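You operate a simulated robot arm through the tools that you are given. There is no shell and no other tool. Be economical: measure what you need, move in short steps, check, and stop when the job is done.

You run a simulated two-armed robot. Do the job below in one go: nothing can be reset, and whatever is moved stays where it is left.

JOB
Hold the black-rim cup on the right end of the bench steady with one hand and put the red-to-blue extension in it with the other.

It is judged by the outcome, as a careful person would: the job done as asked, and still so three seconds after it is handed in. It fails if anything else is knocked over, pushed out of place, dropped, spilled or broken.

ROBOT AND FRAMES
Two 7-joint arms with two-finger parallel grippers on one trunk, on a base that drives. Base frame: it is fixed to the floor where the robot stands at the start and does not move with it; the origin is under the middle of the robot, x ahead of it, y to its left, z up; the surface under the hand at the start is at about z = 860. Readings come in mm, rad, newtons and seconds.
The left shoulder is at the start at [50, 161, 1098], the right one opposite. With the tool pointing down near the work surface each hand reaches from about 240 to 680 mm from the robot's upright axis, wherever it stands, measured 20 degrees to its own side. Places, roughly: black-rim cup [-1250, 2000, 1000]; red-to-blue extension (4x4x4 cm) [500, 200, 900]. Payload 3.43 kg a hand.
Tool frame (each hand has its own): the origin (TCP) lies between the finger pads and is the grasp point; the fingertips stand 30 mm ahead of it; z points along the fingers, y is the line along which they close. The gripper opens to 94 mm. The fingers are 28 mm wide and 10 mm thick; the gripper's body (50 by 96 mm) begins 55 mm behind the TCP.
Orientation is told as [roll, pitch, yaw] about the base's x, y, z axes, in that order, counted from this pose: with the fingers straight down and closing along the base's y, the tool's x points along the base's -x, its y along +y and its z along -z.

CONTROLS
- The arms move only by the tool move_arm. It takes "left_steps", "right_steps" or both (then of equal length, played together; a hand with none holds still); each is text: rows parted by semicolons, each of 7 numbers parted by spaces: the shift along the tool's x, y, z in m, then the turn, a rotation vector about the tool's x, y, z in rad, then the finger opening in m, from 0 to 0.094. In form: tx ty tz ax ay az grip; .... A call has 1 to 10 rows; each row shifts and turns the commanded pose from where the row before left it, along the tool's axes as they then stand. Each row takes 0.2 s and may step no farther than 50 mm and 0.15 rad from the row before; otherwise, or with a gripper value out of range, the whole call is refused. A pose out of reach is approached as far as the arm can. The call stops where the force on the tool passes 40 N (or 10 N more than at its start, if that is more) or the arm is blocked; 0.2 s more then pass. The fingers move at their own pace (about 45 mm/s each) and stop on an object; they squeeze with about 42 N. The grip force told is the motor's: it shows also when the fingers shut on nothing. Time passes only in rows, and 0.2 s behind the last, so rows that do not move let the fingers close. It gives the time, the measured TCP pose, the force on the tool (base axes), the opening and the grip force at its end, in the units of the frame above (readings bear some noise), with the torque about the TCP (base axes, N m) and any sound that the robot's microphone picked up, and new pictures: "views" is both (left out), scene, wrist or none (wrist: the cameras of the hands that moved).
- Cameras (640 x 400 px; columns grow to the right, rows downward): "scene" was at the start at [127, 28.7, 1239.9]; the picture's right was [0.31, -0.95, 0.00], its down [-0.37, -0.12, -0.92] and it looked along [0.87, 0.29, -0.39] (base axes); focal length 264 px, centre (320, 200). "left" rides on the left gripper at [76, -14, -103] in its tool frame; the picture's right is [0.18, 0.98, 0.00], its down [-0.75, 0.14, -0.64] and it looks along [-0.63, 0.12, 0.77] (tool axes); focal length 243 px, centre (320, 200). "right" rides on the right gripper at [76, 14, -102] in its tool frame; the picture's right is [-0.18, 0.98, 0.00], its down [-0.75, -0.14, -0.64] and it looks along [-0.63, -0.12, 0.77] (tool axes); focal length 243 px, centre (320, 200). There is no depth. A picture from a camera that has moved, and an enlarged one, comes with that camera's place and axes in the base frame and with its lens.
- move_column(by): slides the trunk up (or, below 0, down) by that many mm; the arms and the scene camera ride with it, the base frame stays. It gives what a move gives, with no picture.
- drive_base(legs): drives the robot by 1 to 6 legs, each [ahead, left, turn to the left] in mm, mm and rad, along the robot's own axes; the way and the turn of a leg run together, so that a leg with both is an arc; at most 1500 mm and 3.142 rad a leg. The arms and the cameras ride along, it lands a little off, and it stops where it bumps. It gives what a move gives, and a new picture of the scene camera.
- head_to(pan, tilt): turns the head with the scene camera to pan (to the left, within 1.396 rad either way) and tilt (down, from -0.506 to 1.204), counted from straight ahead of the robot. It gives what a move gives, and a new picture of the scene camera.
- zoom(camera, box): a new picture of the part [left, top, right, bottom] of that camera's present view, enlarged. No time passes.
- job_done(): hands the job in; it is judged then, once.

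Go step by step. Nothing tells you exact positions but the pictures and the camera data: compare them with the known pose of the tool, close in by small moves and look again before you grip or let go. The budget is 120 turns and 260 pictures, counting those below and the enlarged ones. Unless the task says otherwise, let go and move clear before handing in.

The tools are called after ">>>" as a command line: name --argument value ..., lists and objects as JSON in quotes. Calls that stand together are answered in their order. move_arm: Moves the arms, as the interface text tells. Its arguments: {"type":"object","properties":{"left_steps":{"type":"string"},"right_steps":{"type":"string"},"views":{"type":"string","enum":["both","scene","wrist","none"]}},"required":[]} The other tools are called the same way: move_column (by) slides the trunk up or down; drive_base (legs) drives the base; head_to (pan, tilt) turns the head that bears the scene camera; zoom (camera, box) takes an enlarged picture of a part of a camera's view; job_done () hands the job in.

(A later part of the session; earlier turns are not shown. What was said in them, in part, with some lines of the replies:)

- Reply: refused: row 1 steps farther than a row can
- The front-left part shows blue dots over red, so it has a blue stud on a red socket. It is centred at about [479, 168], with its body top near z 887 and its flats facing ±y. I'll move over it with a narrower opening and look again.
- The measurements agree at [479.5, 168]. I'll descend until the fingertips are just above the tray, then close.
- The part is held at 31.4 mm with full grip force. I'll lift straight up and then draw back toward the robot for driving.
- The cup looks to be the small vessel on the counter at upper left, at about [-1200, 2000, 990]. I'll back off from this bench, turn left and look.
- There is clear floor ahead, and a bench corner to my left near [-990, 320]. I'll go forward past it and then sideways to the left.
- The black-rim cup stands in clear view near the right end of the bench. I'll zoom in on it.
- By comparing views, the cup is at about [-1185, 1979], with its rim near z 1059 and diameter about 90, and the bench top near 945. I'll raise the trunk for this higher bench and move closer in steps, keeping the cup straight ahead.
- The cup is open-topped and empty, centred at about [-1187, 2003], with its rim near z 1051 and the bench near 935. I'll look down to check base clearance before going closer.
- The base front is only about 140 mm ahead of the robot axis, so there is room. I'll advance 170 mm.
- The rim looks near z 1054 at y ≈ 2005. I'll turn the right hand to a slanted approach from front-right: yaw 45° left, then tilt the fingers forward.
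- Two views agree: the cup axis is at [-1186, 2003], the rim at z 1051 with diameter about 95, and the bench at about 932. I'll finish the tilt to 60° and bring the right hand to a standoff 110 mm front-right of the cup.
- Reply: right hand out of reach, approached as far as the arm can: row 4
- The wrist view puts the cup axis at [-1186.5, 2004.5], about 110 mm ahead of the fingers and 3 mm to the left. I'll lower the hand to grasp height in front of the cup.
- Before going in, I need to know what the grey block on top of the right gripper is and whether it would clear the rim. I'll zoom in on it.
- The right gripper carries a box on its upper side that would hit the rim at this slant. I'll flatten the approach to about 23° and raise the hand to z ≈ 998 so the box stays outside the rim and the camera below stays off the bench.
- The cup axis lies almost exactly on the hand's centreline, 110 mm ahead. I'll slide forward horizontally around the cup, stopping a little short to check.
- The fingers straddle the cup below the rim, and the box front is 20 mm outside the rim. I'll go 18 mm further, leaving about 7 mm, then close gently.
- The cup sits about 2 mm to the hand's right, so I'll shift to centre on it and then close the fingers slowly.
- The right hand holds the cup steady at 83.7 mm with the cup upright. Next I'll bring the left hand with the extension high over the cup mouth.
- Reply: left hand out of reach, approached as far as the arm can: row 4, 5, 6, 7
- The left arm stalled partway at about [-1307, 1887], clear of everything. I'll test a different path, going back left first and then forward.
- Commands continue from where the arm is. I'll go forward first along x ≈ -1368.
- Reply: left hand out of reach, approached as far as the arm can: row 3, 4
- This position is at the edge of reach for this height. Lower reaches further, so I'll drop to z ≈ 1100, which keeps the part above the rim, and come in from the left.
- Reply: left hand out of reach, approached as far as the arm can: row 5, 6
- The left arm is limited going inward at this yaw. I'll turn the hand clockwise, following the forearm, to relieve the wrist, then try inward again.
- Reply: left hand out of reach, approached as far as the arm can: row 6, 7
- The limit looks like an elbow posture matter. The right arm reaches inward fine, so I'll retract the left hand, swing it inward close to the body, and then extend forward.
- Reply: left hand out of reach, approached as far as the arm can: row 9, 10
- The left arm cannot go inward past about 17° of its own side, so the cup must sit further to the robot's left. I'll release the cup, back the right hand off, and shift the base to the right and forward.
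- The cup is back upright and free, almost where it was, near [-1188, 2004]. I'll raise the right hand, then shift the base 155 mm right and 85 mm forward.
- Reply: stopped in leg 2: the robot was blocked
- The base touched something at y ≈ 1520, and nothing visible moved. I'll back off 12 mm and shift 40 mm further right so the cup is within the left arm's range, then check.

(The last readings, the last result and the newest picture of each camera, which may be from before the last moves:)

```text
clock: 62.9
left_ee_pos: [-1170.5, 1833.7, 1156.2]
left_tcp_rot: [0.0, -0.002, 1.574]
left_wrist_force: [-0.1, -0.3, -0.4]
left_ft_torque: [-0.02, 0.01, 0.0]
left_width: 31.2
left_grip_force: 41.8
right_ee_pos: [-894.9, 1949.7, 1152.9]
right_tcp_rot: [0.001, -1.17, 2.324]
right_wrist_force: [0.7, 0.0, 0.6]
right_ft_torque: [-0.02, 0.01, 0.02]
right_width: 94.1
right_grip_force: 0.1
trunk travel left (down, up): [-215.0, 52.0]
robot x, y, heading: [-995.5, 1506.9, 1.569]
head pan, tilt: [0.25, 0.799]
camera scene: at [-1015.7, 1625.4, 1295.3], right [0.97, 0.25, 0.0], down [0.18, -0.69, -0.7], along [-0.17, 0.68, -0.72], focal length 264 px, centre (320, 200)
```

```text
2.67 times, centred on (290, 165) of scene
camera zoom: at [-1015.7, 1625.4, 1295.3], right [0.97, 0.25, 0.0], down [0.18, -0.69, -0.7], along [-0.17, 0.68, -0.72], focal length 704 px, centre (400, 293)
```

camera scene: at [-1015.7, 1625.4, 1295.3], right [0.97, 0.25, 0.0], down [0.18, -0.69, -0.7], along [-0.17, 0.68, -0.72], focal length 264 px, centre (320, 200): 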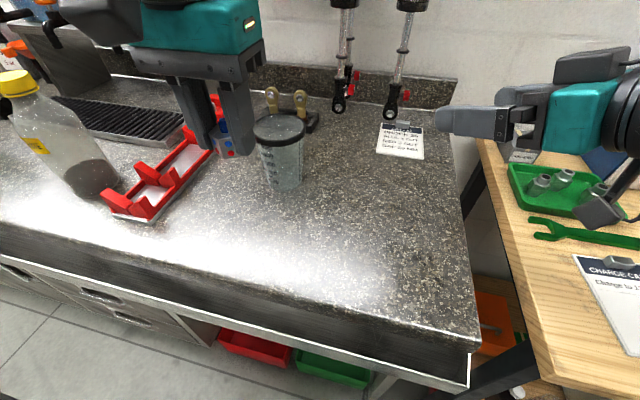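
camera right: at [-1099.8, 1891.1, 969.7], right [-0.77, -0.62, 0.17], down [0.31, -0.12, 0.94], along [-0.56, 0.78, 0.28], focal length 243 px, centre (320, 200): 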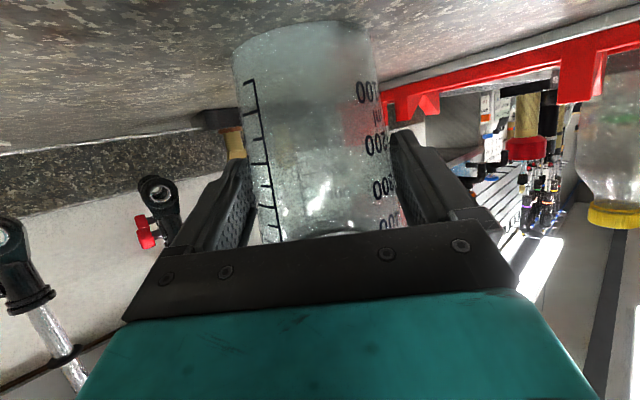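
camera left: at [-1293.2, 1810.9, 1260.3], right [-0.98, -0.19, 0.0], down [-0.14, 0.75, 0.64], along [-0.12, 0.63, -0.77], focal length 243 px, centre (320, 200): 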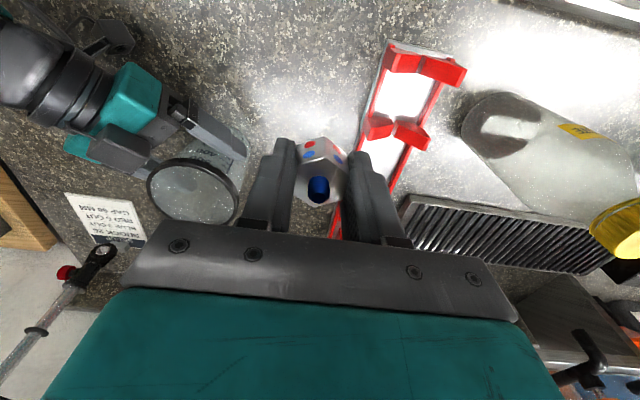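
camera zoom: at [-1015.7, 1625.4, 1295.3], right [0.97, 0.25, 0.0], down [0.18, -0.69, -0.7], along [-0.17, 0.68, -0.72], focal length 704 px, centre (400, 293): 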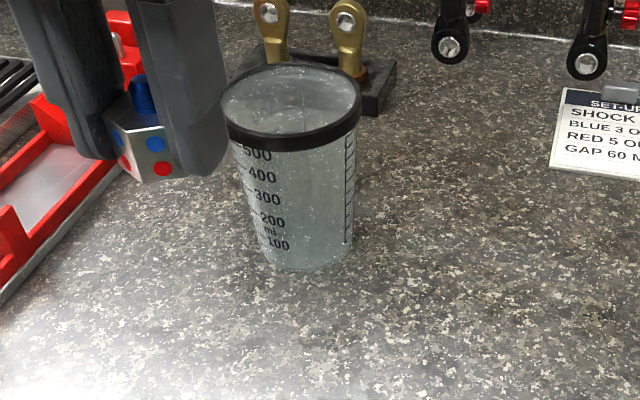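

The cup is still at about [-1188, 2004], now at 21° to the left. I'll test the left hand's reach above it before gripping again.

>>> move_arm --left_steps "-0.042 0.0045 0.005 0 0 0 0.015;-0.042 0.0045 0.005 0 0 0 0.015;-0.042 0.0045 0.005 0 0 0 0.015;-0.042 0.0045 0.005 0 0 0 0.015;0 0 0 0 0 0 0.015" --views "both"

>>> zoom --camera "left" --box '[200, 60, 440, 260]'

>>> zoom --camera "scene" --box '[200, 60, 380, 220]'

```text
clock: 64.1
left_ee_pos: [-1190.9, 2001.4, 1135.4]
left_tcp_rot: [0.001, -0.002, 1.574]
left_wrist_force: [0.2, -0.7, -0.4]
left_ft_torque: [-0.01, 0.02, -0.02]
left_width: 31.4
left_grip_force: 41.9
right_ee_pos: [-895.9, 1947.8, 1153.2]
right_tcp_rot: [0.001, -1.171, 2.323]
right_wrist_force: [0.1, 0.4, -0.3]
right_ft_torque: [0.0, 0.01, 0.0]
right_width: 94.2
right_grip_force: 0.1
trunk travel left (down, up): [-215.0, 52.0]
robot x, y, heading: [-998.1, 1507.6, 1.577]
head pan, tilt: [0.25, 0.799]
camera scene: at [-1015.7, 1624.9, 1295.4], right [0.97, 0.25, 0.0], down [0.18, -0.69, -0.7], along [-0.17, 0.68, -0.72], focal length 264 px, centre (320, 200)
camera left: at [-1177.2, 1924.7, 1238.1], right [-0.98, -0.19, 0.0], down [-0.14, 0.75, 0.64], along [-0.12, 0.63, -0.77], focal length 243 px, centre (320, 200)
```

scene: 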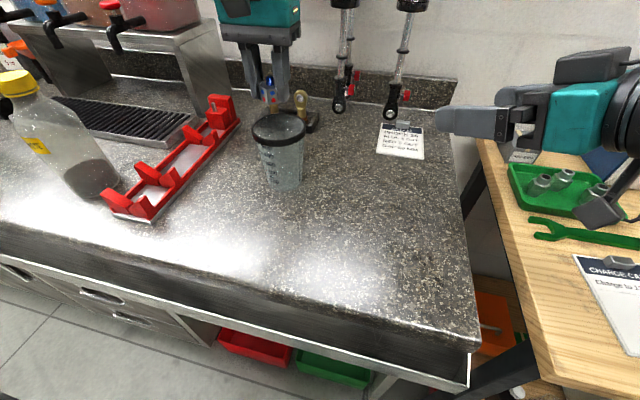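
left: 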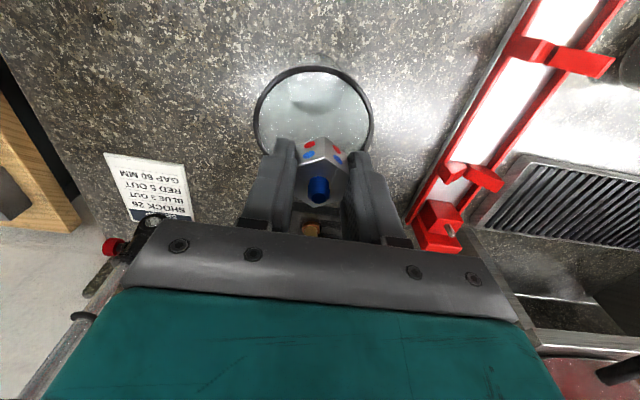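

```text
2.00 times, centred on (320, 160) of left
camera zoom: at [-1177.2, 1924.7, 1238.1], right [-0.98, -0.19, 0.0], down [-0.14, 0.75, 0.64], along [-0.12, 0.63, -0.77], focal length 485 px, centre (320, 280)
```

zoom: 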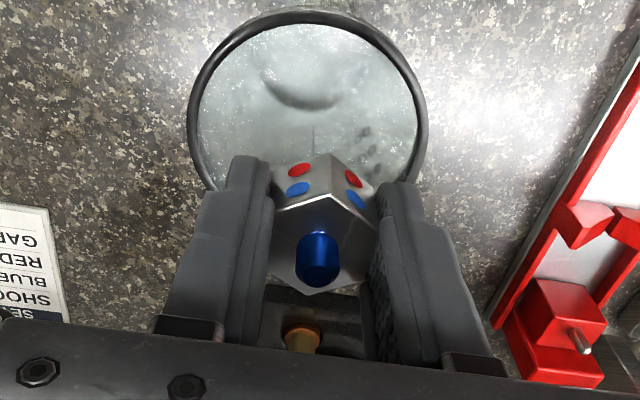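

```text
2.50 times, centred on (290, 140) of scene
camera zoom: at [-1015.7, 1624.9, 1295.4], right [0.97, 0.25, 0.0], down [0.18, -0.69, -0.7], along [-0.17, 0.68, -0.72], focal length 660 px, centre (395, 350)
```

zoom: 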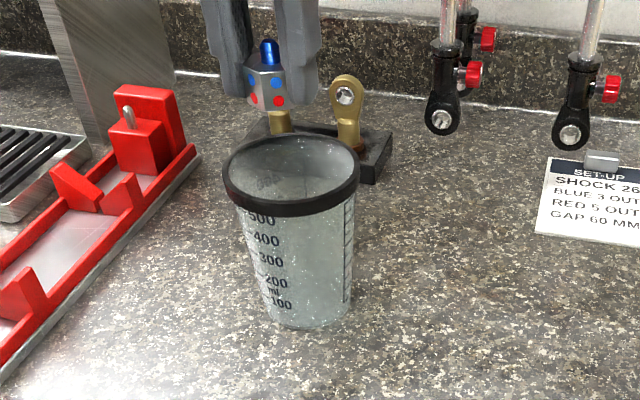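

The left hand reaches over the cup comfortably, and its view puts the cup centre at [-1186.5, 2003.5]. I'll step the left hand aside and bring the right hand in from the right, with yaw turned about 65° left.

>>> move_arm --left_steps "0.01 0.033 -0.007 0 0 0 0.015;0.01 0.033 -0.007 0 0 0 0.015;0.01 0.033 -0.007 0 0 0 0.015;0 0 0 0 0 0 0.015;0 0 0 0 0 0 0.015;0 0 0 0 0 0 0.015;0 0 0 0 0 0 0.015;0 0 0 0 0 0 0.015;0 0 0 0 0 0 0.015" --right_steps "0 0 0 -0.117 0 -0.0494 0.094;0 0 0 -0.117 0 -0.0494 0.094;0 0 0 -0.117 0 -0.0494 0.094;-0.0077 0.0147 0.0352 0 0 0 0.094;-0.0077 0.0147 0.0352 0 0 0 0.094;-0.0077 0.0147 0.0352 0 0 0 0.094;-0.0077 0.0147 0.0352 0 0 0 0.094;-0.0077 0.0147 0.0352 0 0 0 0.094;0 0 0 0 0 0 0.094" --views "both"

```text
clock: 66.1
left_ee_pos: [-1288.4, 1972.9, 1157.3]
left_tcp_rot: [-0.001, 0.0, 1.574]
left_wrist_force: [-0.3, -0.6, -1.3]
left_ft_torque: [0.01, 0.0, -0.02]
left_width: 31.1
left_grip_force: 42.3
right_ee_pos: [-1085.5, 1983.3, 1121.8]
right_tcp_rot: [0.001, -1.171, 2.577]
right_wrist_force: [-0.2, -0.1, -0.1]
right_ft_torque: [0.01, 0.01, 0.01]
right_width: 94.1
right_grip_force: 0.1
right hand out of reach, approached as far as the arm can: row 3
trunk travel left (down, up): [-215.0, 52.0]
robot x, y, heading: [-994.5, 1503.5, 1.576]
head pan, tilt: [0.25, 0.799]
camera scene: at [-1015.5, 1625.3, 1295.3], right [0.97, 0.25, 0.0], down [0.18, -0.69, -0.7], along [-0.17, 0.68, -0.72], focal length 264 px, centre (320, 200)
camera right: at [-988.0, 1903.2, 1092.4], right [-0.59, -0.79, 0.17], down [0.33, -0.04, 0.94], along [-0.74, 0.61, 0.28], focal length 243 px, centre (320, 200)
camera left: at [-1273.2, 1896.0, 1258.3], right [-0.98, -0.19, 0.0], down [-0.14, 0.75, 0.64], along [-0.12, 0.63, -0.77], focal length 243 px, centre (320, 200)
```

scene: 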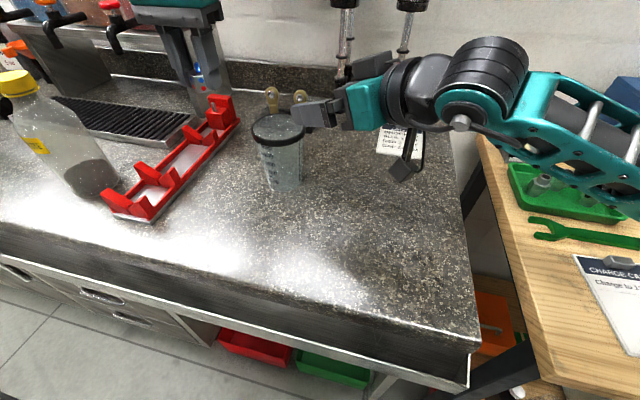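
right: 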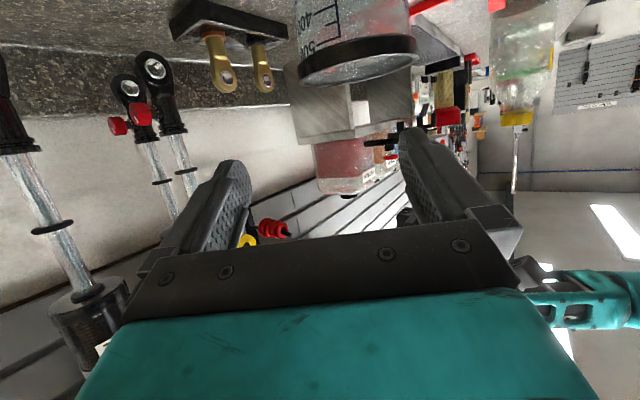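
left: 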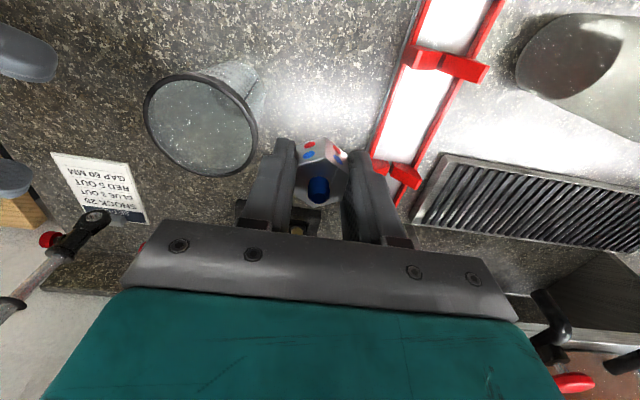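

The yaw stopped at 58°, which is good enough. I'll line up with the cup sideways and then lower to grasp height.

>>> move_arm --right_steps "0.0054 0.037 -0.0129 0 0 0 0.094;0.0279 0 0.0118 0 0 0 0.094;0.0279 0 0.0118 0 0 0 0.094;0.0279 0 0.0118 0 0 0 0.094;0.0279 0 0.0118 0 0 0 0.094;0 0 0 0 0 0 0.094" --views "both"

>>> zoom --camera "right" --box '[200, 20, 460, 260]'

```text
clock: 67.5
left_ee_pos: [-1287.1, 1972.7, 1156.0]
left_tcp_rot: [0.001, -0.001, 1.575]
left_wrist_force: [-0.4, -0.2, -0.8]
left_ft_torque: [-0.02, 0.01, 0.05]
left_width: 31.3
left_grip_force: 41.9
right_ee_pos: [-1092.3, 1945.4, 999.9]
right_tcp_rot: [0.002, -1.17, 2.576]
right_wrist_force: [0.6, -0.5, 0.4]
right_ft_torque: [0.02, 0.0, 0.01]
right_width: 94.1
right_grip_force: 0.0
trunk travel left (down, up): [-215.0, 52.0]
robot x, y, heading: [-995.2, 1505.1, 1.573]
head pan, tilt: [0.25, 0.799]
camera scene: at [-1015.9, 1625.4, 1295.3], right [0.97, 0.25, 0.0], down [0.18, -0.69, -0.7], along [-0.17, 0.68, -0.72], focal length 264 px, centre (320, 200)
camera right: at [-995.5, 1865.2, 968.6], right [-0.59, -0.79, 0.17], down [0.33, -0.04, 0.94], along [-0.74, 0.61, 0.28], focal length 243 px, centre (320, 200)
```

scene: 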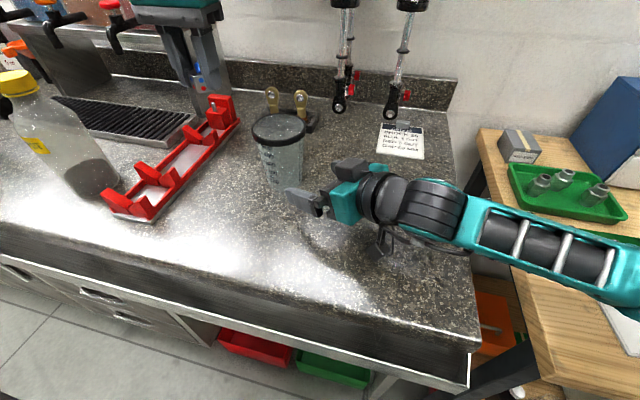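
right: 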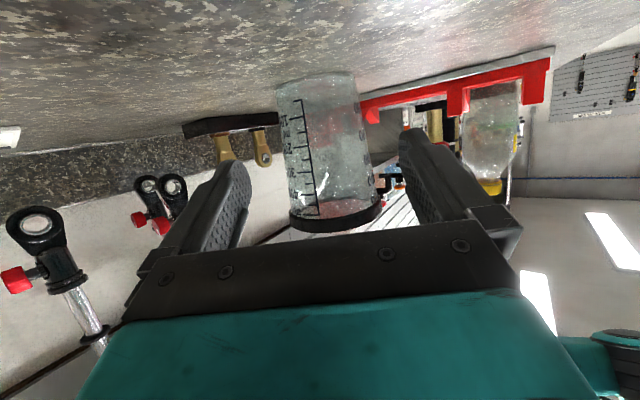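

```text
1.67 times, centred on (330, 140) of right
camera zoom: at [-995.5, 1865.2, 968.6], right [-0.59, -0.79, 0.17], down [0.33, -0.04, 0.94], along [-0.74, 0.61, 0.28], focal length 404 px, centre (303, 300)
```

zoom: 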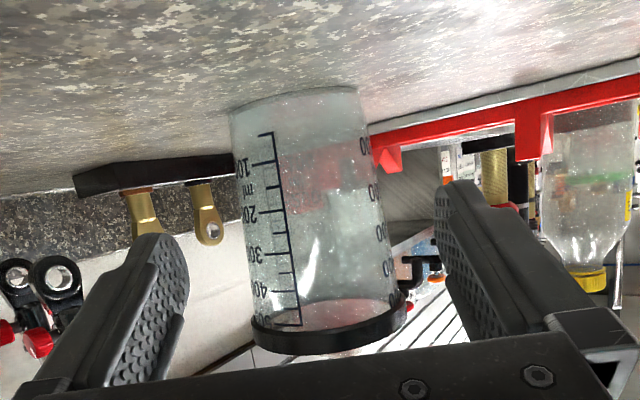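

The hand is lined up within about a millimetre, with the cup axis about 112 mm ahead. I'll slide in 94 mm horizontally and check before closing.

>>> move_arm --right_steps "-0.0073 -0.0005 0.0173 0 0 0 0.094;-0.0073 -0.0005 0.0173 0 0 0 0.094;-0.0073 -0.0003 0.0173 0 0 0 0.094;-0.0073 0 0.0173 0 0 0 0.094;-0.0073 0 0.0173 0 0 0 0.094;0 0 0 0 0 0 0.094" --views "both"

>>> zoom --camera "right" --box '[200, 20, 460, 260]'

>>> zoom --camera "scene" --box '[220, 90, 360, 220]'

```text
clock: 68.9
left_ee_pos: [-1286.8, 1972.4, 1155.6]
left_tcp_rot: [0.0, -0.001, 1.574]
left_wrist_force: [-0.1, 0.2, -1.3]
left_ft_torque: [0.03, -0.03, -0.01]
left_width: 31.4
left_grip_force: 41.9
right_ee_pos: [-1171.3, 1995.9, 997.0]
right_tcp_rot: [0.0, -1.17, 2.576]
right_wrist_force: [0.5, -0.6, 0.0]
right_ft_torque: [-0.02, -0.02, -0.02]
right_width: 94.1
right_grip_force: 0.0
trunk travel left (down, up): [-215.0, 52.0]
robot x, y, heading: [-995.8, 1509.7, 1.574]
head pan, tilt: [0.25, 0.799]
camera scene: at [-1015.7, 1625.3, 1295.3], right [0.97, 0.25, 0.0], down [0.18, -0.69, -0.7], along [-0.17, 0.68, -0.72], focal length 264 px, centre (320, 200)
camera right: at [-1073.8, 1916.6, 968.1], right [-0.59, -0.79, 0.17], down [0.33, -0.04, 0.94], along [-0.74, 0.61, 0.28], focal length 243 px, centre (320, 200)
```

scene: 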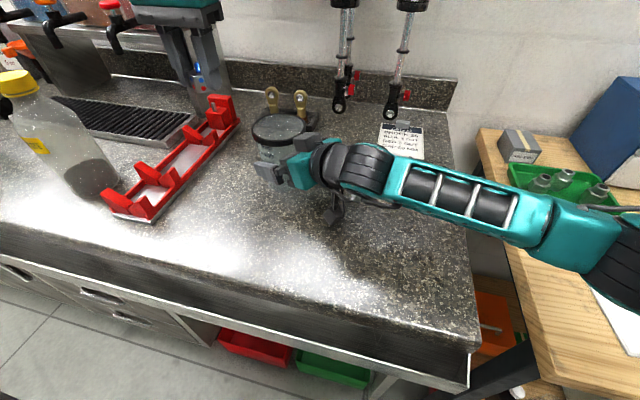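
right: 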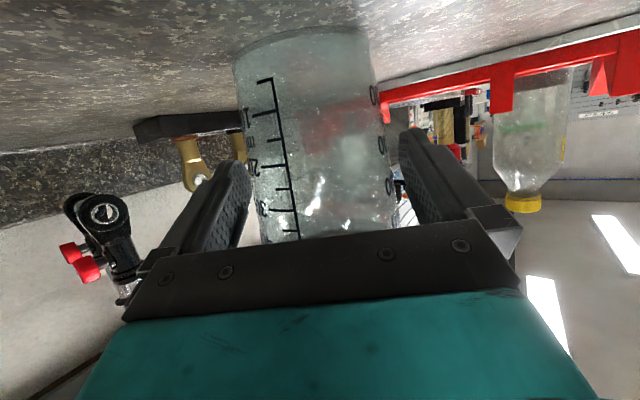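

```text
1.67 times, centred on (330, 140) of right
camera zoom: at [-1073.8, 1916.6, 968.1], right [-0.59, -0.79, 0.17], down [0.33, -0.04, 0.94], along [-0.74, 0.61, 0.28], focal length 404 px, centre (303, 300)
```

zoom: 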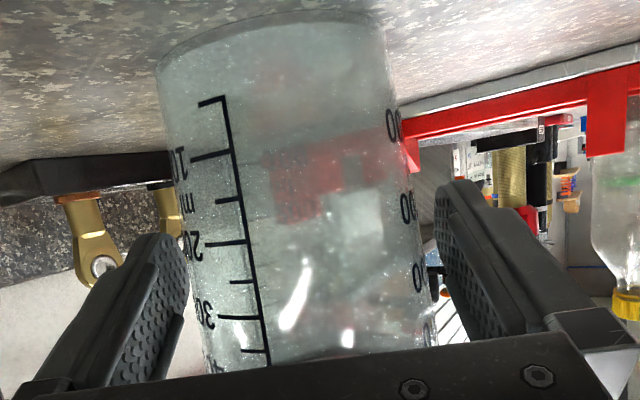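

```text
3.08 times, centred on (290, 155) of scene
camera zoom: at [-1015.7, 1625.3, 1295.3], right [0.97, 0.25, 0.0], down [0.18, -0.69, -0.7], along [-0.17, 0.68, -0.72], focal length 812 px, centre (412, 338)
```

zoom: 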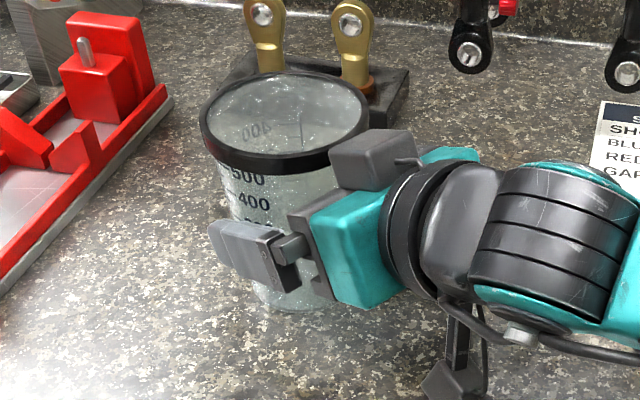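

The fingers are well centred around the cup and the box is clear of the rim. I'll close slowly.

>>> move_arm --right_steps "0 0 0 0 0 0 0.09;0 0 0 0 0 0 0.086;0 0 0 0 0 0 0.083;0 0 0 0 0 0 0.078;0 0 0 0 0 0 0.072;0 0 0 0 0 0 0.066" --views "both"

>>> zoom --camera "scene" --box '[220, 90, 360, 220]'

>>> zoom --camera "left" --box '[80, 0, 360, 240]'

```text
clock: 70.3
left_ee_pos: [-1287.9, 1972.2, 1155.1]
left_tcp_rot: [0.0, -0.002, 1.574]
left_wrist_force: [0.3, 0.4, -0.1]
left_ft_torque: [-0.02, -0.01, 0.0]
left_width: 31.3
left_grip_force: 42.2
right_ee_pos: [-1171.3, 1996.6, 998.0]
right_tcp_rot: [0.0, -1.17, 2.577]
right_wrist_force: [-0.1, -0.1, 0.2]
right_ft_torque: [-0.01, 0.03, -0.01]
right_width: 83.4
right_grip_force: 42.2
trunk travel left (down, up): [-215.0, 52.0]
robot x, y, heading: [-993.3, 1509.5, 1.571]
head pan, tilt: [0.25, 0.799]
camera scene: at [-1015.8, 1625.4, 1295.3], right [0.97, 0.25, 0.0], down [0.18, -0.69, -0.7], along [-0.17, 0.68, -0.72], focal length 264 px, centre (320, 200)
camera right: at [-1073.7, 1916.5, 968.3], right [-0.59, -0.79, 0.17], down [0.33, -0.04, 0.94], along [-0.74, 0.61, 0.28], focal length 243 px, centre (320, 200)
```

scene: 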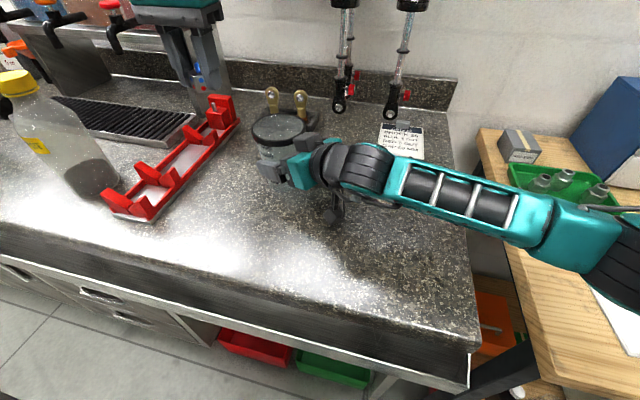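
right: 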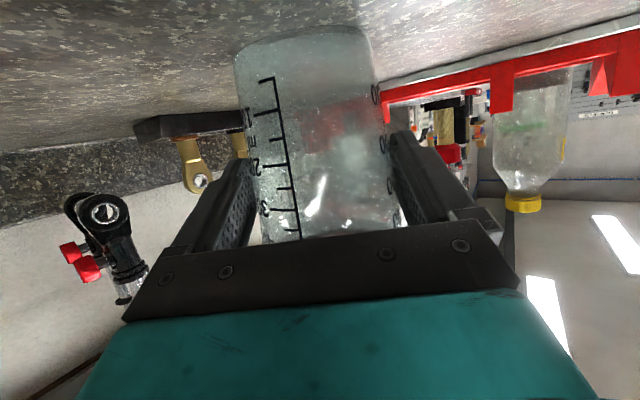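

```text
3.08 times, centred on (290, 155) of scene
camera zoom: at [-1015.8, 1625.4, 1295.3], right [0.97, 0.25, 0.0], down [0.18, -0.69, -0.7], along [-0.17, 0.68, -0.72], focal length 812 px, centre (412, 338)
```

zoom: 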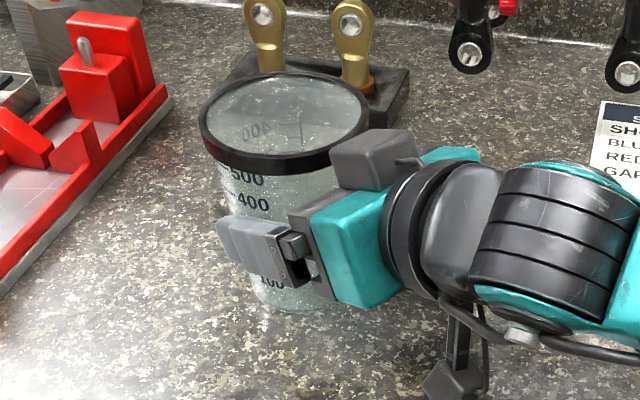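

```text
1.67 times, centred on (220, 120) of left
camera zoom: at [-1273.6, 1896.0, 1258.2], right [-0.98, -0.19, 0.0], down [-0.14, 0.75, 0.64], along [-0.12, 0.63, -0.77], focal length 404 px, centre (487, 333)
```

zoom: 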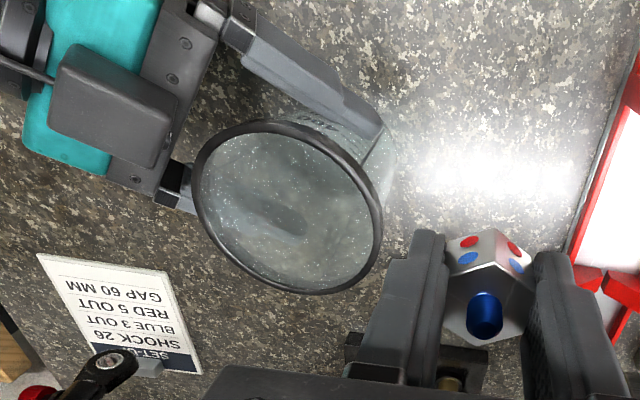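

The cup is gripped upright again. I'll bring the left hand back above the mouth.

>>> move_arm --left_steps "-0.0095 -0.0335 0.007 0 0 0 0.015;-0.0095 -0.0335 0.007 0 0 0 0.015;-0.0095 -0.0335 0.011 0 0 0 0.015;0 0 0 0 0 0 0.015" --views "both"

>>> zoom --camera "left" --box '[200, 40, 440, 240]'

>>> zoom --camera "scene" --box '[200, 30, 380, 200]'

```text
clock: 71.3
left_ee_pos: [-1187.3, 1999.4, 1131.9]
left_tcp_rot: [0.0, -0.001, 1.575]
left_wrist_force: [0.6, -0.3, -0.7]
left_ft_torque: [0.0, 0.0, 0.01]
left_width: 31.4
left_grip_force: 42.0
right_ee_pos: [-1171.2, 1995.6, 998.6]
right_tcp_rot: [0.0, -1.17, 2.576]
right_wrist_force: [0.4, -0.6, -0.1]
right_ft_torque: [-0.07, 0.08, 0.02]
right_width: 83.5
right_grip_force: 42.2
trunk travel left (down, up): [-215.0, 52.0]
robot x, y, heading: [-994.8, 1505.6, 1.573]
head pan, tilt: [0.25, 0.799]
camera scene: at [-1015.9, 1625.1, 1295.4], right [0.97, 0.25, 0.0], down [0.18, -0.69, -0.7], along [-0.17, 0.68, -0.72], focal length 264 px, centre (320, 200)
camera left: at [-1172.6, 1922.9, 1233.4], right [-0.98, -0.19, 0.0], down [-0.14, 0.75, 0.64], along [-0.12, 0.63, -0.77], focal length 243 px, centre (320, 200)
```

scene: 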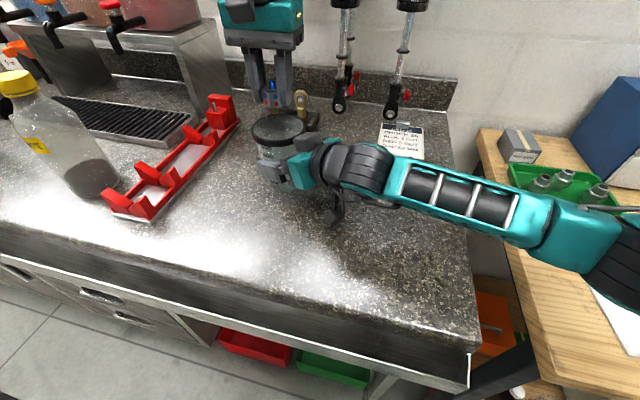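
left: 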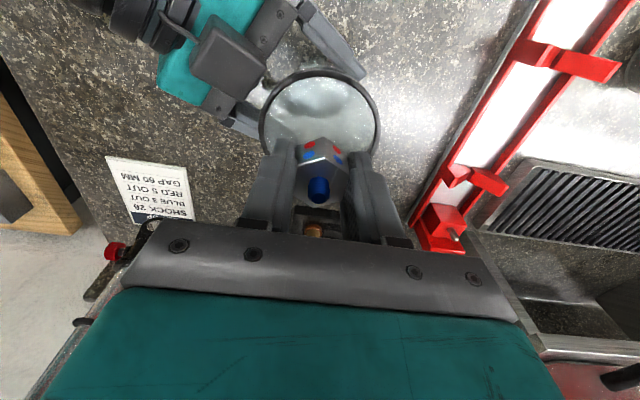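

```text
2.00 times, centred on (320, 140) of left
camera zoom: at [-1172.6, 1922.9, 1233.4], right [-0.98, -0.19, 0.0], down [-0.14, 0.75, 0.64], along [-0.12, 0.63, -0.77], focal length 485 px, centre (320, 320)
```

zoom: 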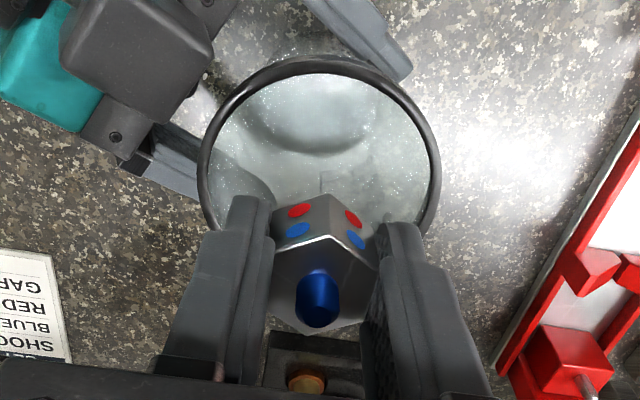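

```text
2.35 times, centred on (290, 115) of scene
camera zoom: at [-1015.9, 1625.1, 1295.4], right [0.97, 0.25, 0.0], down [0.18, -0.69, -0.7], along [-0.17, 0.68, -0.72], focal length 621 px, centre (391, 400)
```

zoom: 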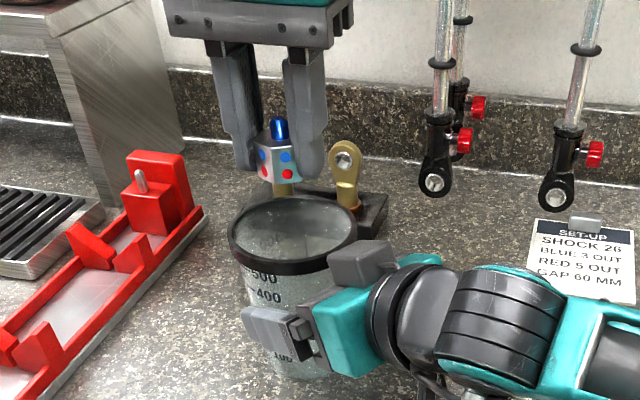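

The mouth is centred at [-1186, 2005.5]. I'll correct by a few millimetres and lower the part to just inside the rim, then check.

>>> move_arm --left_steps "-0.004 -0.001 0.02 0 0 0 0.015;0 0 0.025 0 0 0 0.015;0 0 0.02 0 0 0 0.015;0 0 0 0 0 0 0.015" --views "both"

>>> zoom --camera "left" --box '[200, 40, 440, 240]'

>>> zoom --camera "scene" --box '[200, 40, 360, 200]'

```text
clock: 72.3
left_ee_pos: [-1185.6, 2006.0, 1067.4]
left_tcp_rot: [0.0, -0.001, 1.575]
left_wrist_force: [0.1, -0.5, -0.9]
left_ft_torque: [0.01, 0.01, -0.01]
left_width: 31.3
left_grip_force: 42.1
right_ee_pos: [-1171.1, 1996.5, 998.3]
right_tcp_rot: [-0.001, -1.17, 2.576]
right_wrist_force: [0.6, -0.9, 0.7]
right_ft_torque: [-0.04, -0.02, 0.01]
right_width: 83.6
right_grip_force: 42.0
trunk travel left (down, up): [-215.0, 52.0]
robot x, y, heading: [-994.4, 1501.1, 1.573]
head pan, tilt: [0.25, 0.799]
camera scene: at [-1015.8, 1625.3, 1295.3], right [0.97, 0.25, 0.0], down [0.18, -0.69, -0.7], along [-0.17, 0.68, -0.72], focal length 264 px, centre (320, 200)
camera left: at [-1172.9, 1929.9, 1168.9], right [-0.98, -0.19, 0.0], down [-0.14, 0.75, 0.64], along [-0.12, 0.63, -0.77], focal length 243 px, centre (320, 200)
```

scene: 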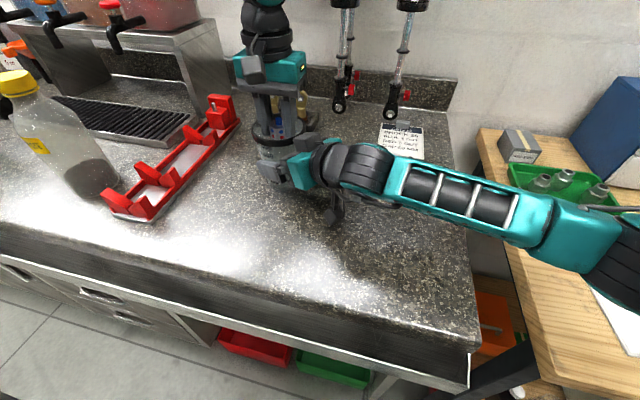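
left: 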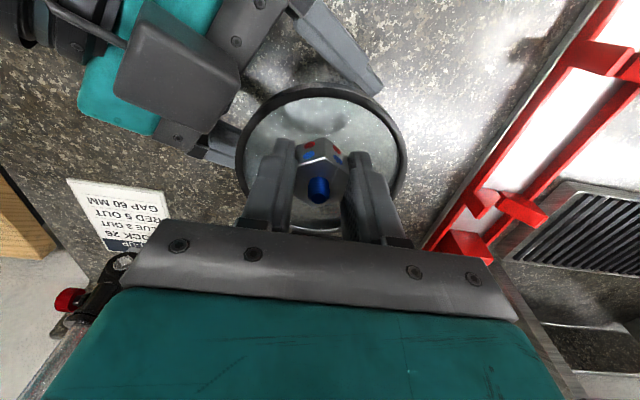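

```text
2.00 times, centred on (320, 140) of left
camera zoom: at [-1172.9, 1929.9, 1168.9], right [-0.98, -0.19, 0.0], down [-0.14, 0.75, 0.64], along [-0.12, 0.63, -0.77], focal length 485 px, centre (320, 320)
```

zoom: 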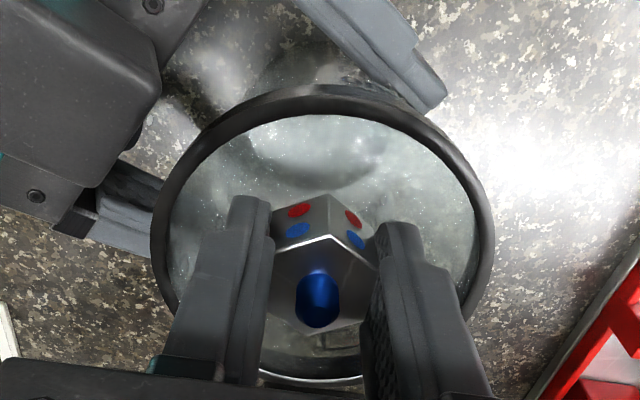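

```text
2.50 times, centred on (280, 120) of scene
camera zoom: at [-1015.8, 1625.3, 1295.3], right [0.97, 0.25, 0.0], down [0.18, -0.69, -0.7], along [-0.17, 0.68, -0.72], focal length 660 px, centre (420, 400)
```

zoom: 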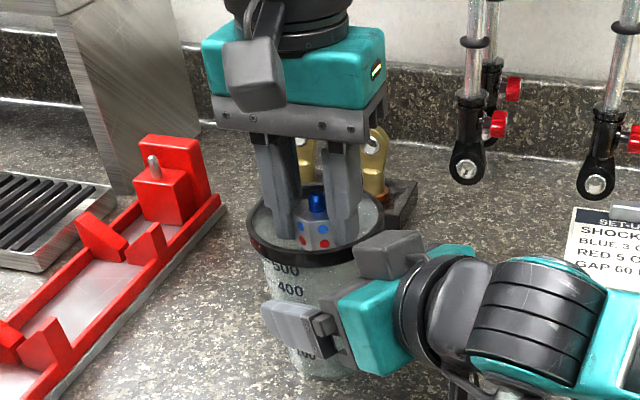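

The part is inside the mouth and well centred. I'll lower it 50 mm more, keeping the gripper body just above the rim.

>>> move_arm --left_steps "0.001 0 0.018 0 0 0 0.015;0 0 0.016 0 0 0 0.015;0 0 0.014 0 0 0 0.015;0 0 0 0 0 0 0.015" --views "both"

>>> zoom --camera "left" --box '[180, 40, 440, 260]'

>>> zoom --camera "scene" --box '[200, 60, 360, 220]'

```text
clock: 73.3
left_ee_pos: [-1187.4, 2004.9, 1018.3]
left_tcp_rot: [0.001, -0.002, 1.574]
left_wrist_force: [0.1, 0.3, -0.7]
left_ft_torque: [-0.01, -0.02, -0.01]
left_width: 31.2
left_grip_force: 41.0
right_ee_pos: [-1170.5, 1996.0, 999.3]
right_tcp_rot: [0.001, -1.171, 2.577]
right_wrist_force: [0.0, 0.3, 0.5]
right_ft_torque: [-0.05, 0.04, -0.01]
right_width: 83.1
right_grip_force: 42.1
trunk travel left (down, up): [-215.0, 52.0]
robot x, y, heading: [-997.3, 1507.8, 1.57]
head pan, tilt: [0.25, 0.799]
camera scene: at [-1015.8, 1625.4, 1295.3], right [0.97, 0.25, 0.0], down [0.18, -0.69, -0.7], along [-0.17, 0.68, -0.72], focal length 264 px, centre (320, 200)
camera left: at [-1172.5, 1929.4, 1121.0], right [-0.98, -0.19, 0.0], down [-0.14, 0.75, 0.64], along [-0.12, 0.63, -0.77], focal length 243 px, centre (320, 200)
```

scene: 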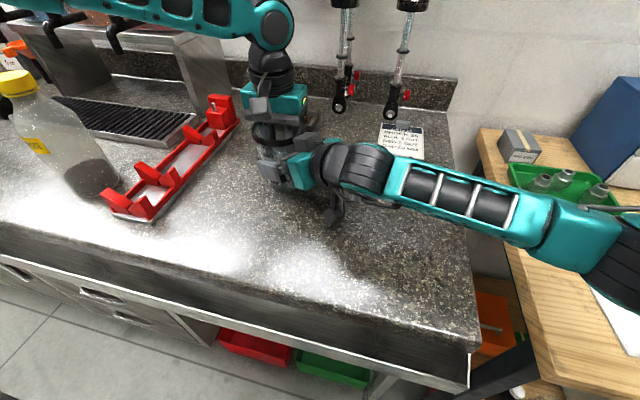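
left: 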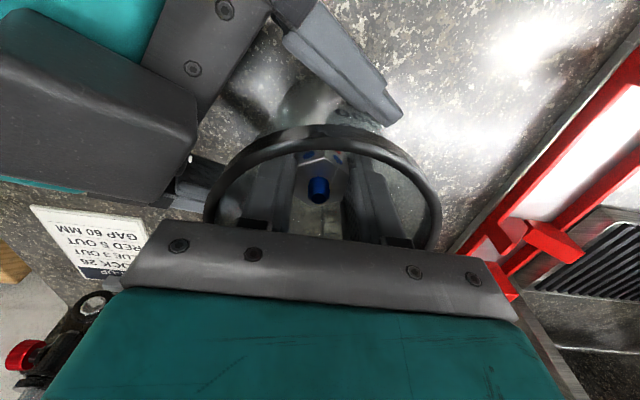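

```text
1.82 times, centred on (310, 150) of left
camera zoom: at [-1172.5, 1929.4, 1121.0], right [-0.98, -0.19, 0.0], down [-0.14, 0.75, 0.64], along [-0.12, 0.63, -0.77], focal length 441 px, centre (338, 291)
```

zoom: 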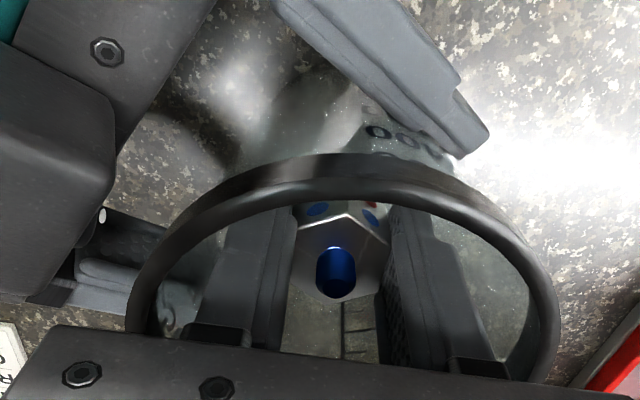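

```text
2.50 times, centred on (280, 140) of scene
camera zoom: at [-1015.8, 1625.4, 1295.3], right [0.97, 0.25, 0.0], down [0.18, -0.69, -0.7], along [-0.17, 0.68, -0.72], focal length 660 px, centre (420, 350)
```

zoom: 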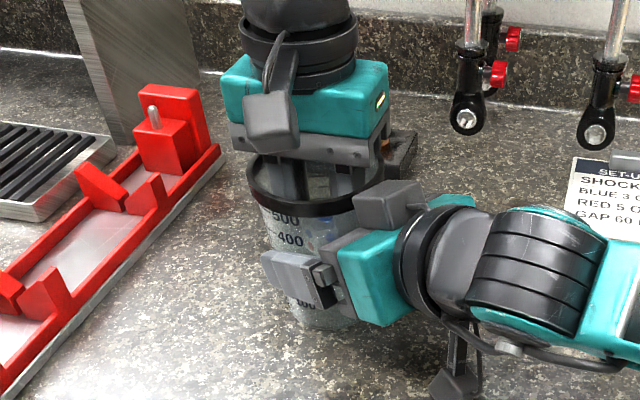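

The part hangs deep in the cup with nothing touching. I'll go 6 mm lower and open the fingers just enough to release it onto the cup floor.

>>> move_arm --left_steps "0 0 0.006 0 0 0 0.015;0 0 0 0 0 0 0.036;0 0 0 0 0 0 0.040;0 0 0 0 0 0 0.042;0 0 0 0 0 0 0.042" --views "both"

>>> zoom --camera "left" --box '[180, 40, 440, 260]'

>>> zoom --camera "scene" --box '[220, 90, 340, 210]'

```text
clock: 74.5
left_ee_pos: [-1187.7, 2005.7, 1015.0]
left_tcp_rot: [0.001, -0.002, 1.573]
left_wrist_force: [-2.7, 1.3, 0.3]
left_ft_torque: [0.03, 0.01, 0.03]
left_width: 40.8
left_grip_force: 0.0
right_ee_pos: [-1170.3, 1996.5, 998.7]
right_tcp_rot: [0.0, -1.171, 2.576]
right_wrist_force: [2.7, -0.5, 0.0]
right_ft_torque: [-0.03, 0.01, 0.01]
right_width: 83.3
right_grip_force: 41.9
trunk travel left (down, up): [-215.0, 52.0]
robot x, y, heading: [-995.2, 1506.7, 1.574]
head pan, tilt: [0.25, 0.799]
camera scene: at [-1015.8, 1625.4, 1295.3], right [0.97, 0.25, 0.0], down [0.18, -0.69, -0.7], along [-0.17, 0.68, -0.72], focal length 264 px, centre (320, 200)
camera left: at [-1172.2, 1928.5, 1116.1], right [-0.98, -0.19, 0.0], down [-0.14, 0.75, 0.64], along [-0.12, 0.63, -0.77], focal length 243 px, centre (320, 200)
```

scene: 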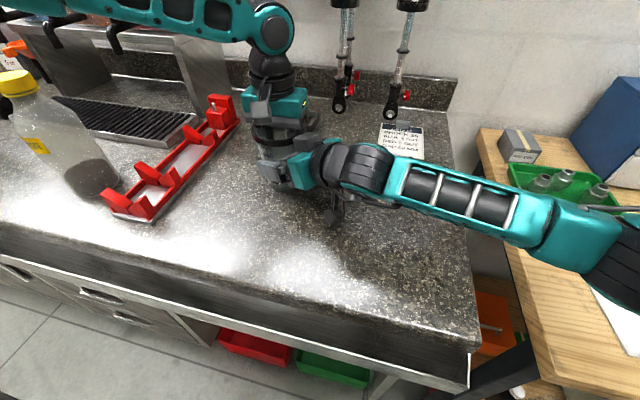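
left: 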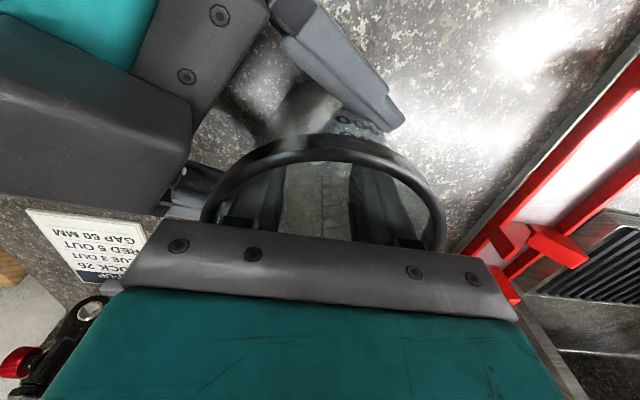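

```text
1.82 times, centred on (310, 150) of left
camera zoom: at [-1172.2, 1928.5, 1116.1], right [-0.98, -0.19, 0.0], down [-0.14, 0.75, 0.64], along [-0.12, 0.63, -0.77], focal length 441 px, centre (338, 291)
```

zoom: 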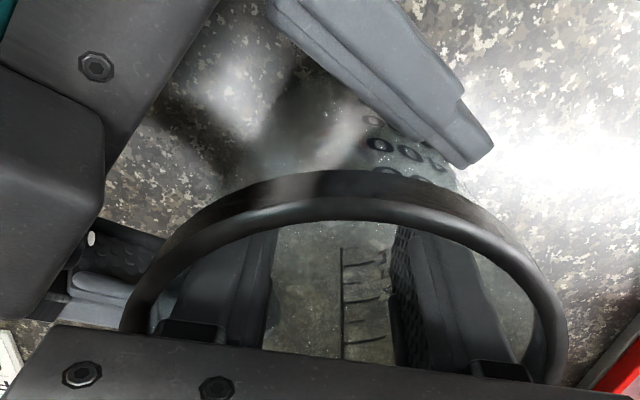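

```text
3.33 times, centred on (280, 150) of scene
camera zoom: at [-1015.8, 1625.4, 1295.3], right [0.97, 0.25, 0.0], down [0.18, -0.69, -0.7], along [-0.17, 0.68, -0.72], focal length 880 px, centre (453, 367)
```

zoom: 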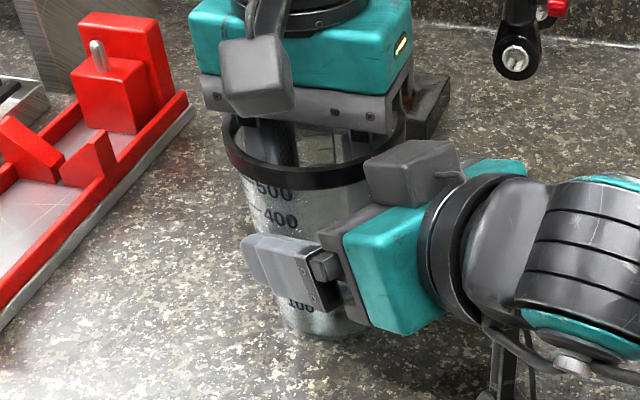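

The part has dropped into the cup. A light 2.7 N contact shows, so I'll lift the left hand straight up.

>>> move_arm --left_steps "0 0 -0.015 0 0 0 0.041;0 0 -0.03 0 0 0 0.041;0 0 -0.04 0 0 0 0.041;0 0 -0.04 0 0 0 0.041;0.01 0.03 -0.01 0 0 0 0.041;0.01 0.04 0 0 0 0 0.041;0 0 0 0 0 0 0.041" --views "both"

>>> zoom --camera "left" --box '[100, 20, 340, 240]'

>>> zoom --camera "scene" --box '[220, 90, 340, 210]'

```text
clock: 76.1
left_ee_pos: [-1255.4, 1982.2, 1148.0]
left_tcp_rot: [0.0, -0.001, 1.575]
left_wrist_force: [0.5, -0.9, -0.1]
left_ft_torque: [0.0, 0.04, 0.03]
left_width: 40.9
left_grip_force: 0.0
right_ee_pos: [-1171.3, 1997.5, 998.3]
right_tcp_rot: [0.0, -1.171, 2.574]
right_wrist_force: [-0.3, 1.2, -0.2]
right_ft_torque: [0.04, -0.03, 0.0]
right_width: 83.5
right_grip_force: 42.0
trunk travel left (down, up): [-215.0, 52.0]
robot x, y, heading: [-993.5, 1506.9, 1.575]
head pan, tilt: [0.25, 0.799]
camera scene: at [-1015.6, 1625.6, 1295.3], right [0.97, 0.25, 0.0], down [0.18, -0.69, -0.7], along [-0.17, 0.68, -0.72], focal length 264 px, centre (320, 200)
camera left: at [-1241.6, 1905.8, 1250.8], right [-0.98, -0.19, 0.0], down [-0.14, 0.75, 0.64], along [-0.12, 0.63, -0.77], focal length 243 px, centre (320, 200)
```

scene: 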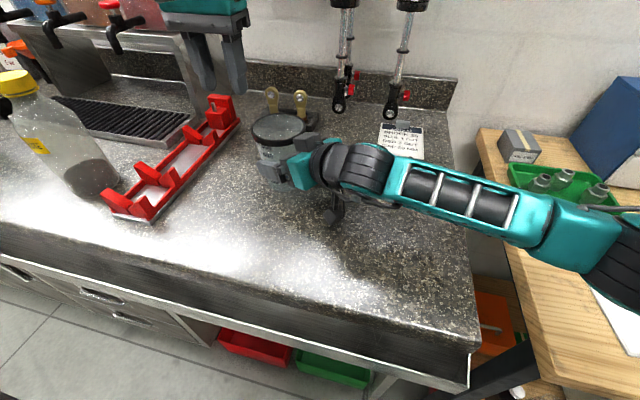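
left: 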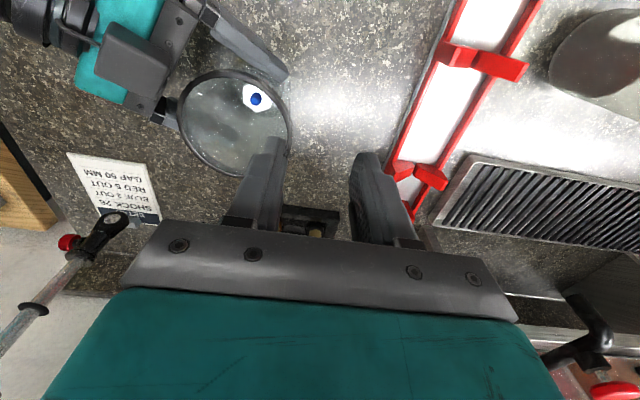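

```text
1.82 times, centred on (220, 130) of left
camera zoom: at [-1241.6, 1905.8, 1250.8], right [-0.98, -0.19, 0.0], down [-0.14, 0.75, 0.64], along [-0.12, 0.63, -0.77], focal length 441 px, centre (502, 327)
```

zoom: 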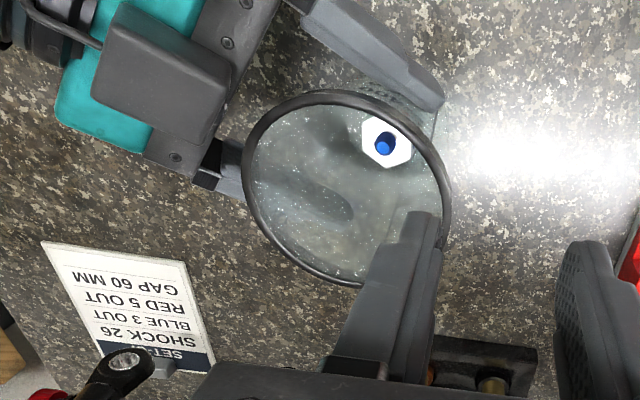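

```text
3.33 times, centred on (280, 150) of scene
camera zoom: at [-1015.6, 1625.6, 1295.3], right [0.97, 0.25, 0.0], down [0.18, -0.69, -0.7], along [-0.17, 0.68, -0.72], focal length 880 px, centre (453, 367)
```

zoom: 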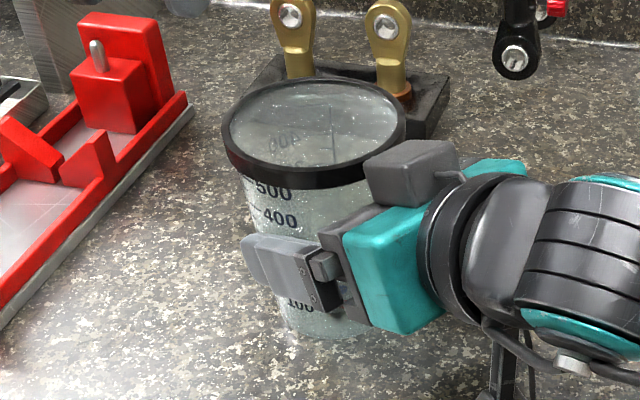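

The extension stands upright on the cup floor. I'll open the right hand, back it straight out, and move the left further away.

>>> move_arm --left_steps "0.02 0.03 0 0 0 0 0.041;0.02 0.03 0 0 0 0 0.041;0.03 0.02 0 0 0 0 0.041;0 0 0 0 0 0 0.041;0 0 0 0 0 0 0.041;0 0 0 0 0 0 0.041;0 0 0 0 0 0 0.041;0 0 0 0 0 0 0.041;0 0 0 0 0 0 0.041;0 0 0 0 0 0 0.041" --right_steps "0 0 0 0 0 0 0.087;0 0 0 0 0 0 0.094;0 0 0 0 0 0 0.094;0.0058 0 -0.0138 0 0 0 0.094;0.0078 0 -0.0184 0 0 0 0.094;0.0078 0 -0.0184 0 0 0 0.094;0.0078 0 -0.0184 0 0 0 0.094;0.0078 0 -0.0184 0 0 0 0.094;0.0078 0 -0.0184 0 0 0 0.094;0.0078 0 -0.0184 0 0 0 0.094" --views "scene"

>>> move_arm --right_steps "-0.035 0 -0.0148 0 0 0 0.094;-0.035 0 -0.0148 0 0 0 0.094;-0.035 0 -0.0148 0 0 0 0.094;0 0 0 0 0 0 0.094" --views "scene"

>>> zoom --camera "scene" --box '[210, 80, 350, 220]'

```text
clock: 78.3
left_ee_pos: [-1335.6, 1913.0, 1147.0]
left_tcp_rot: [0.0, -0.003, 1.574]
left_wrist_force: [-0.3, -0.2, -0.3]
left_ft_torque: [-0.01, -0.03, 0.0]
left_width: 41.1
left_grip_force: 0.0
right_ee_pos: [-1056.9, 1920.4, 997.4]
right_tcp_rot: [-0.002, -1.173, 2.577]
right_wrist_force: [0.0, -0.3, 0.1]
right_ft_torque: [-0.01, -0.01, 0.0]
right_width: 93.9
right_grip_force: 0.1
trunk travel left (down, up): [-215.0, 52.0]
robot x, y, heading: [-994.0, 1507.5, 1.575]
head pan, tilt: [0.25, 0.799]
camera scene: at [-1015.6, 1625.2, 1295.4], right [0.97, 0.25, 0.0], down [0.18, -0.69, -0.7], along [-0.17, 0.68, -0.72], focal length 264 px, centre (320, 200)
```

scene: 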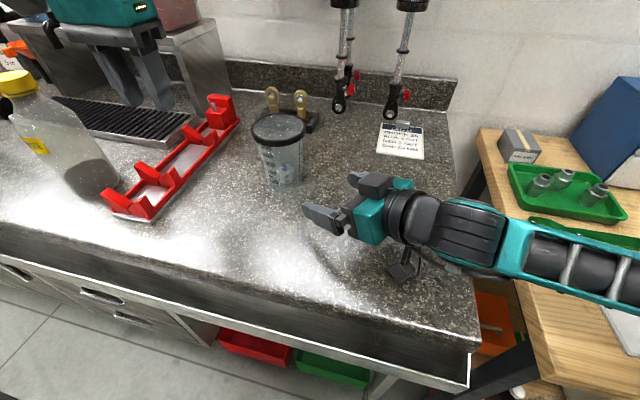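

```text
clock: 79.3
left_ee_pos: [-1334.5, 1913.0, 1147.7]
left_tcp_rot: [0.001, -0.001, 1.573]
left_wrist_force: [-0.4, -0.1, 0.2]
left_ft_torque: [-0.01, 0.02, -0.02]
left_width: 40.9
left_grip_force: 0.2
right_ee_pos: [-1056.5, 1921.3, 1114.1]
right_tcp_rot: [0.0, -1.169, 2.576]
right_wrist_force: [-1.1, -0.7, -0.2]
right_ft_torque: [-0.03, 0.03, 0.0]
right_width: 93.9
right_grip_force: 0.1
trunk travel left (down, up): [-215.0, 52.0]
robot x, y, heading: [-991.6, 1507.5, 1.572]
head pan, tilt: [0.25, 0.799]
camera scene: at [-1015.8, 1625.4, 1295.3], right [0.97, 0.25, 0.0], down [0.18, -0.69, -0.7], along [-0.17, 0.68, -0.72], focal length 264 px, centre (320, 200)
```

scene: 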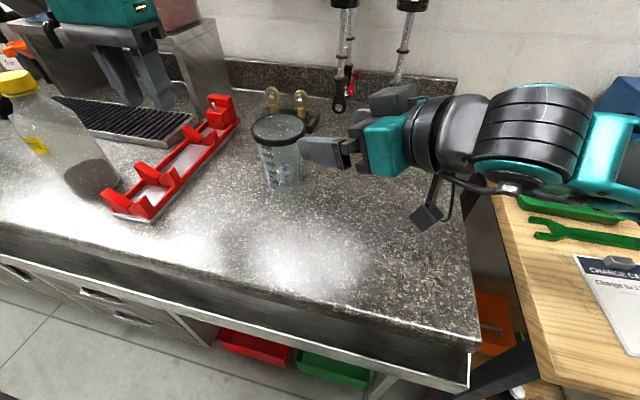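

```text
2.86 times, centred on (280, 150) of scene
camera zoom: at [-1015.8, 1625.4, 1295.3], right [0.97, 0.25, 0.0], down [0.18, -0.69, -0.7], along [-0.17, 0.68, -0.72], focal length 754 px, centre (434, 343)
```

zoom: 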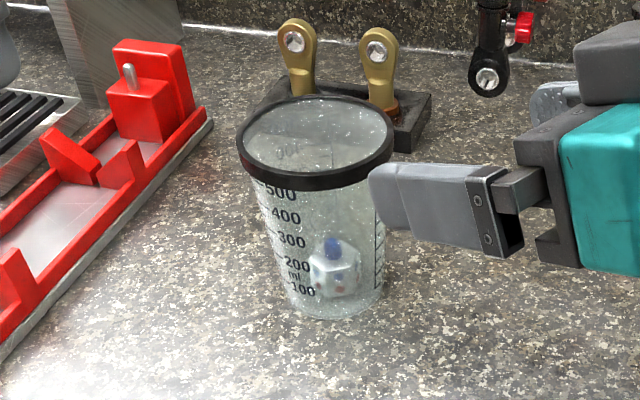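

The red-to-blue extension stands in the upright black-rim cup. Both hands are empty and clear, and nothing else has moved, so I'm handing in.

>>> job_done

```text
The job is handed in.
```

The red-to-blue extension (blue stud, red socket) is standing upright in the black-rim cup. The right hand held the cup steady while the left put the extension in. The extension fell about 35 mm onto the cup floor when released.

- **Cup:** it moved by about a millimetre. The left arm couldn't reach over the cup from where I first stood, so I let go, moved the base and gripped it again.
- **Contact:** while moving, the base bumped something under the bench and I backed it off. Nothing I could see on the bench was disturbed.
- **Hands:** both are empty and clear of the cup.
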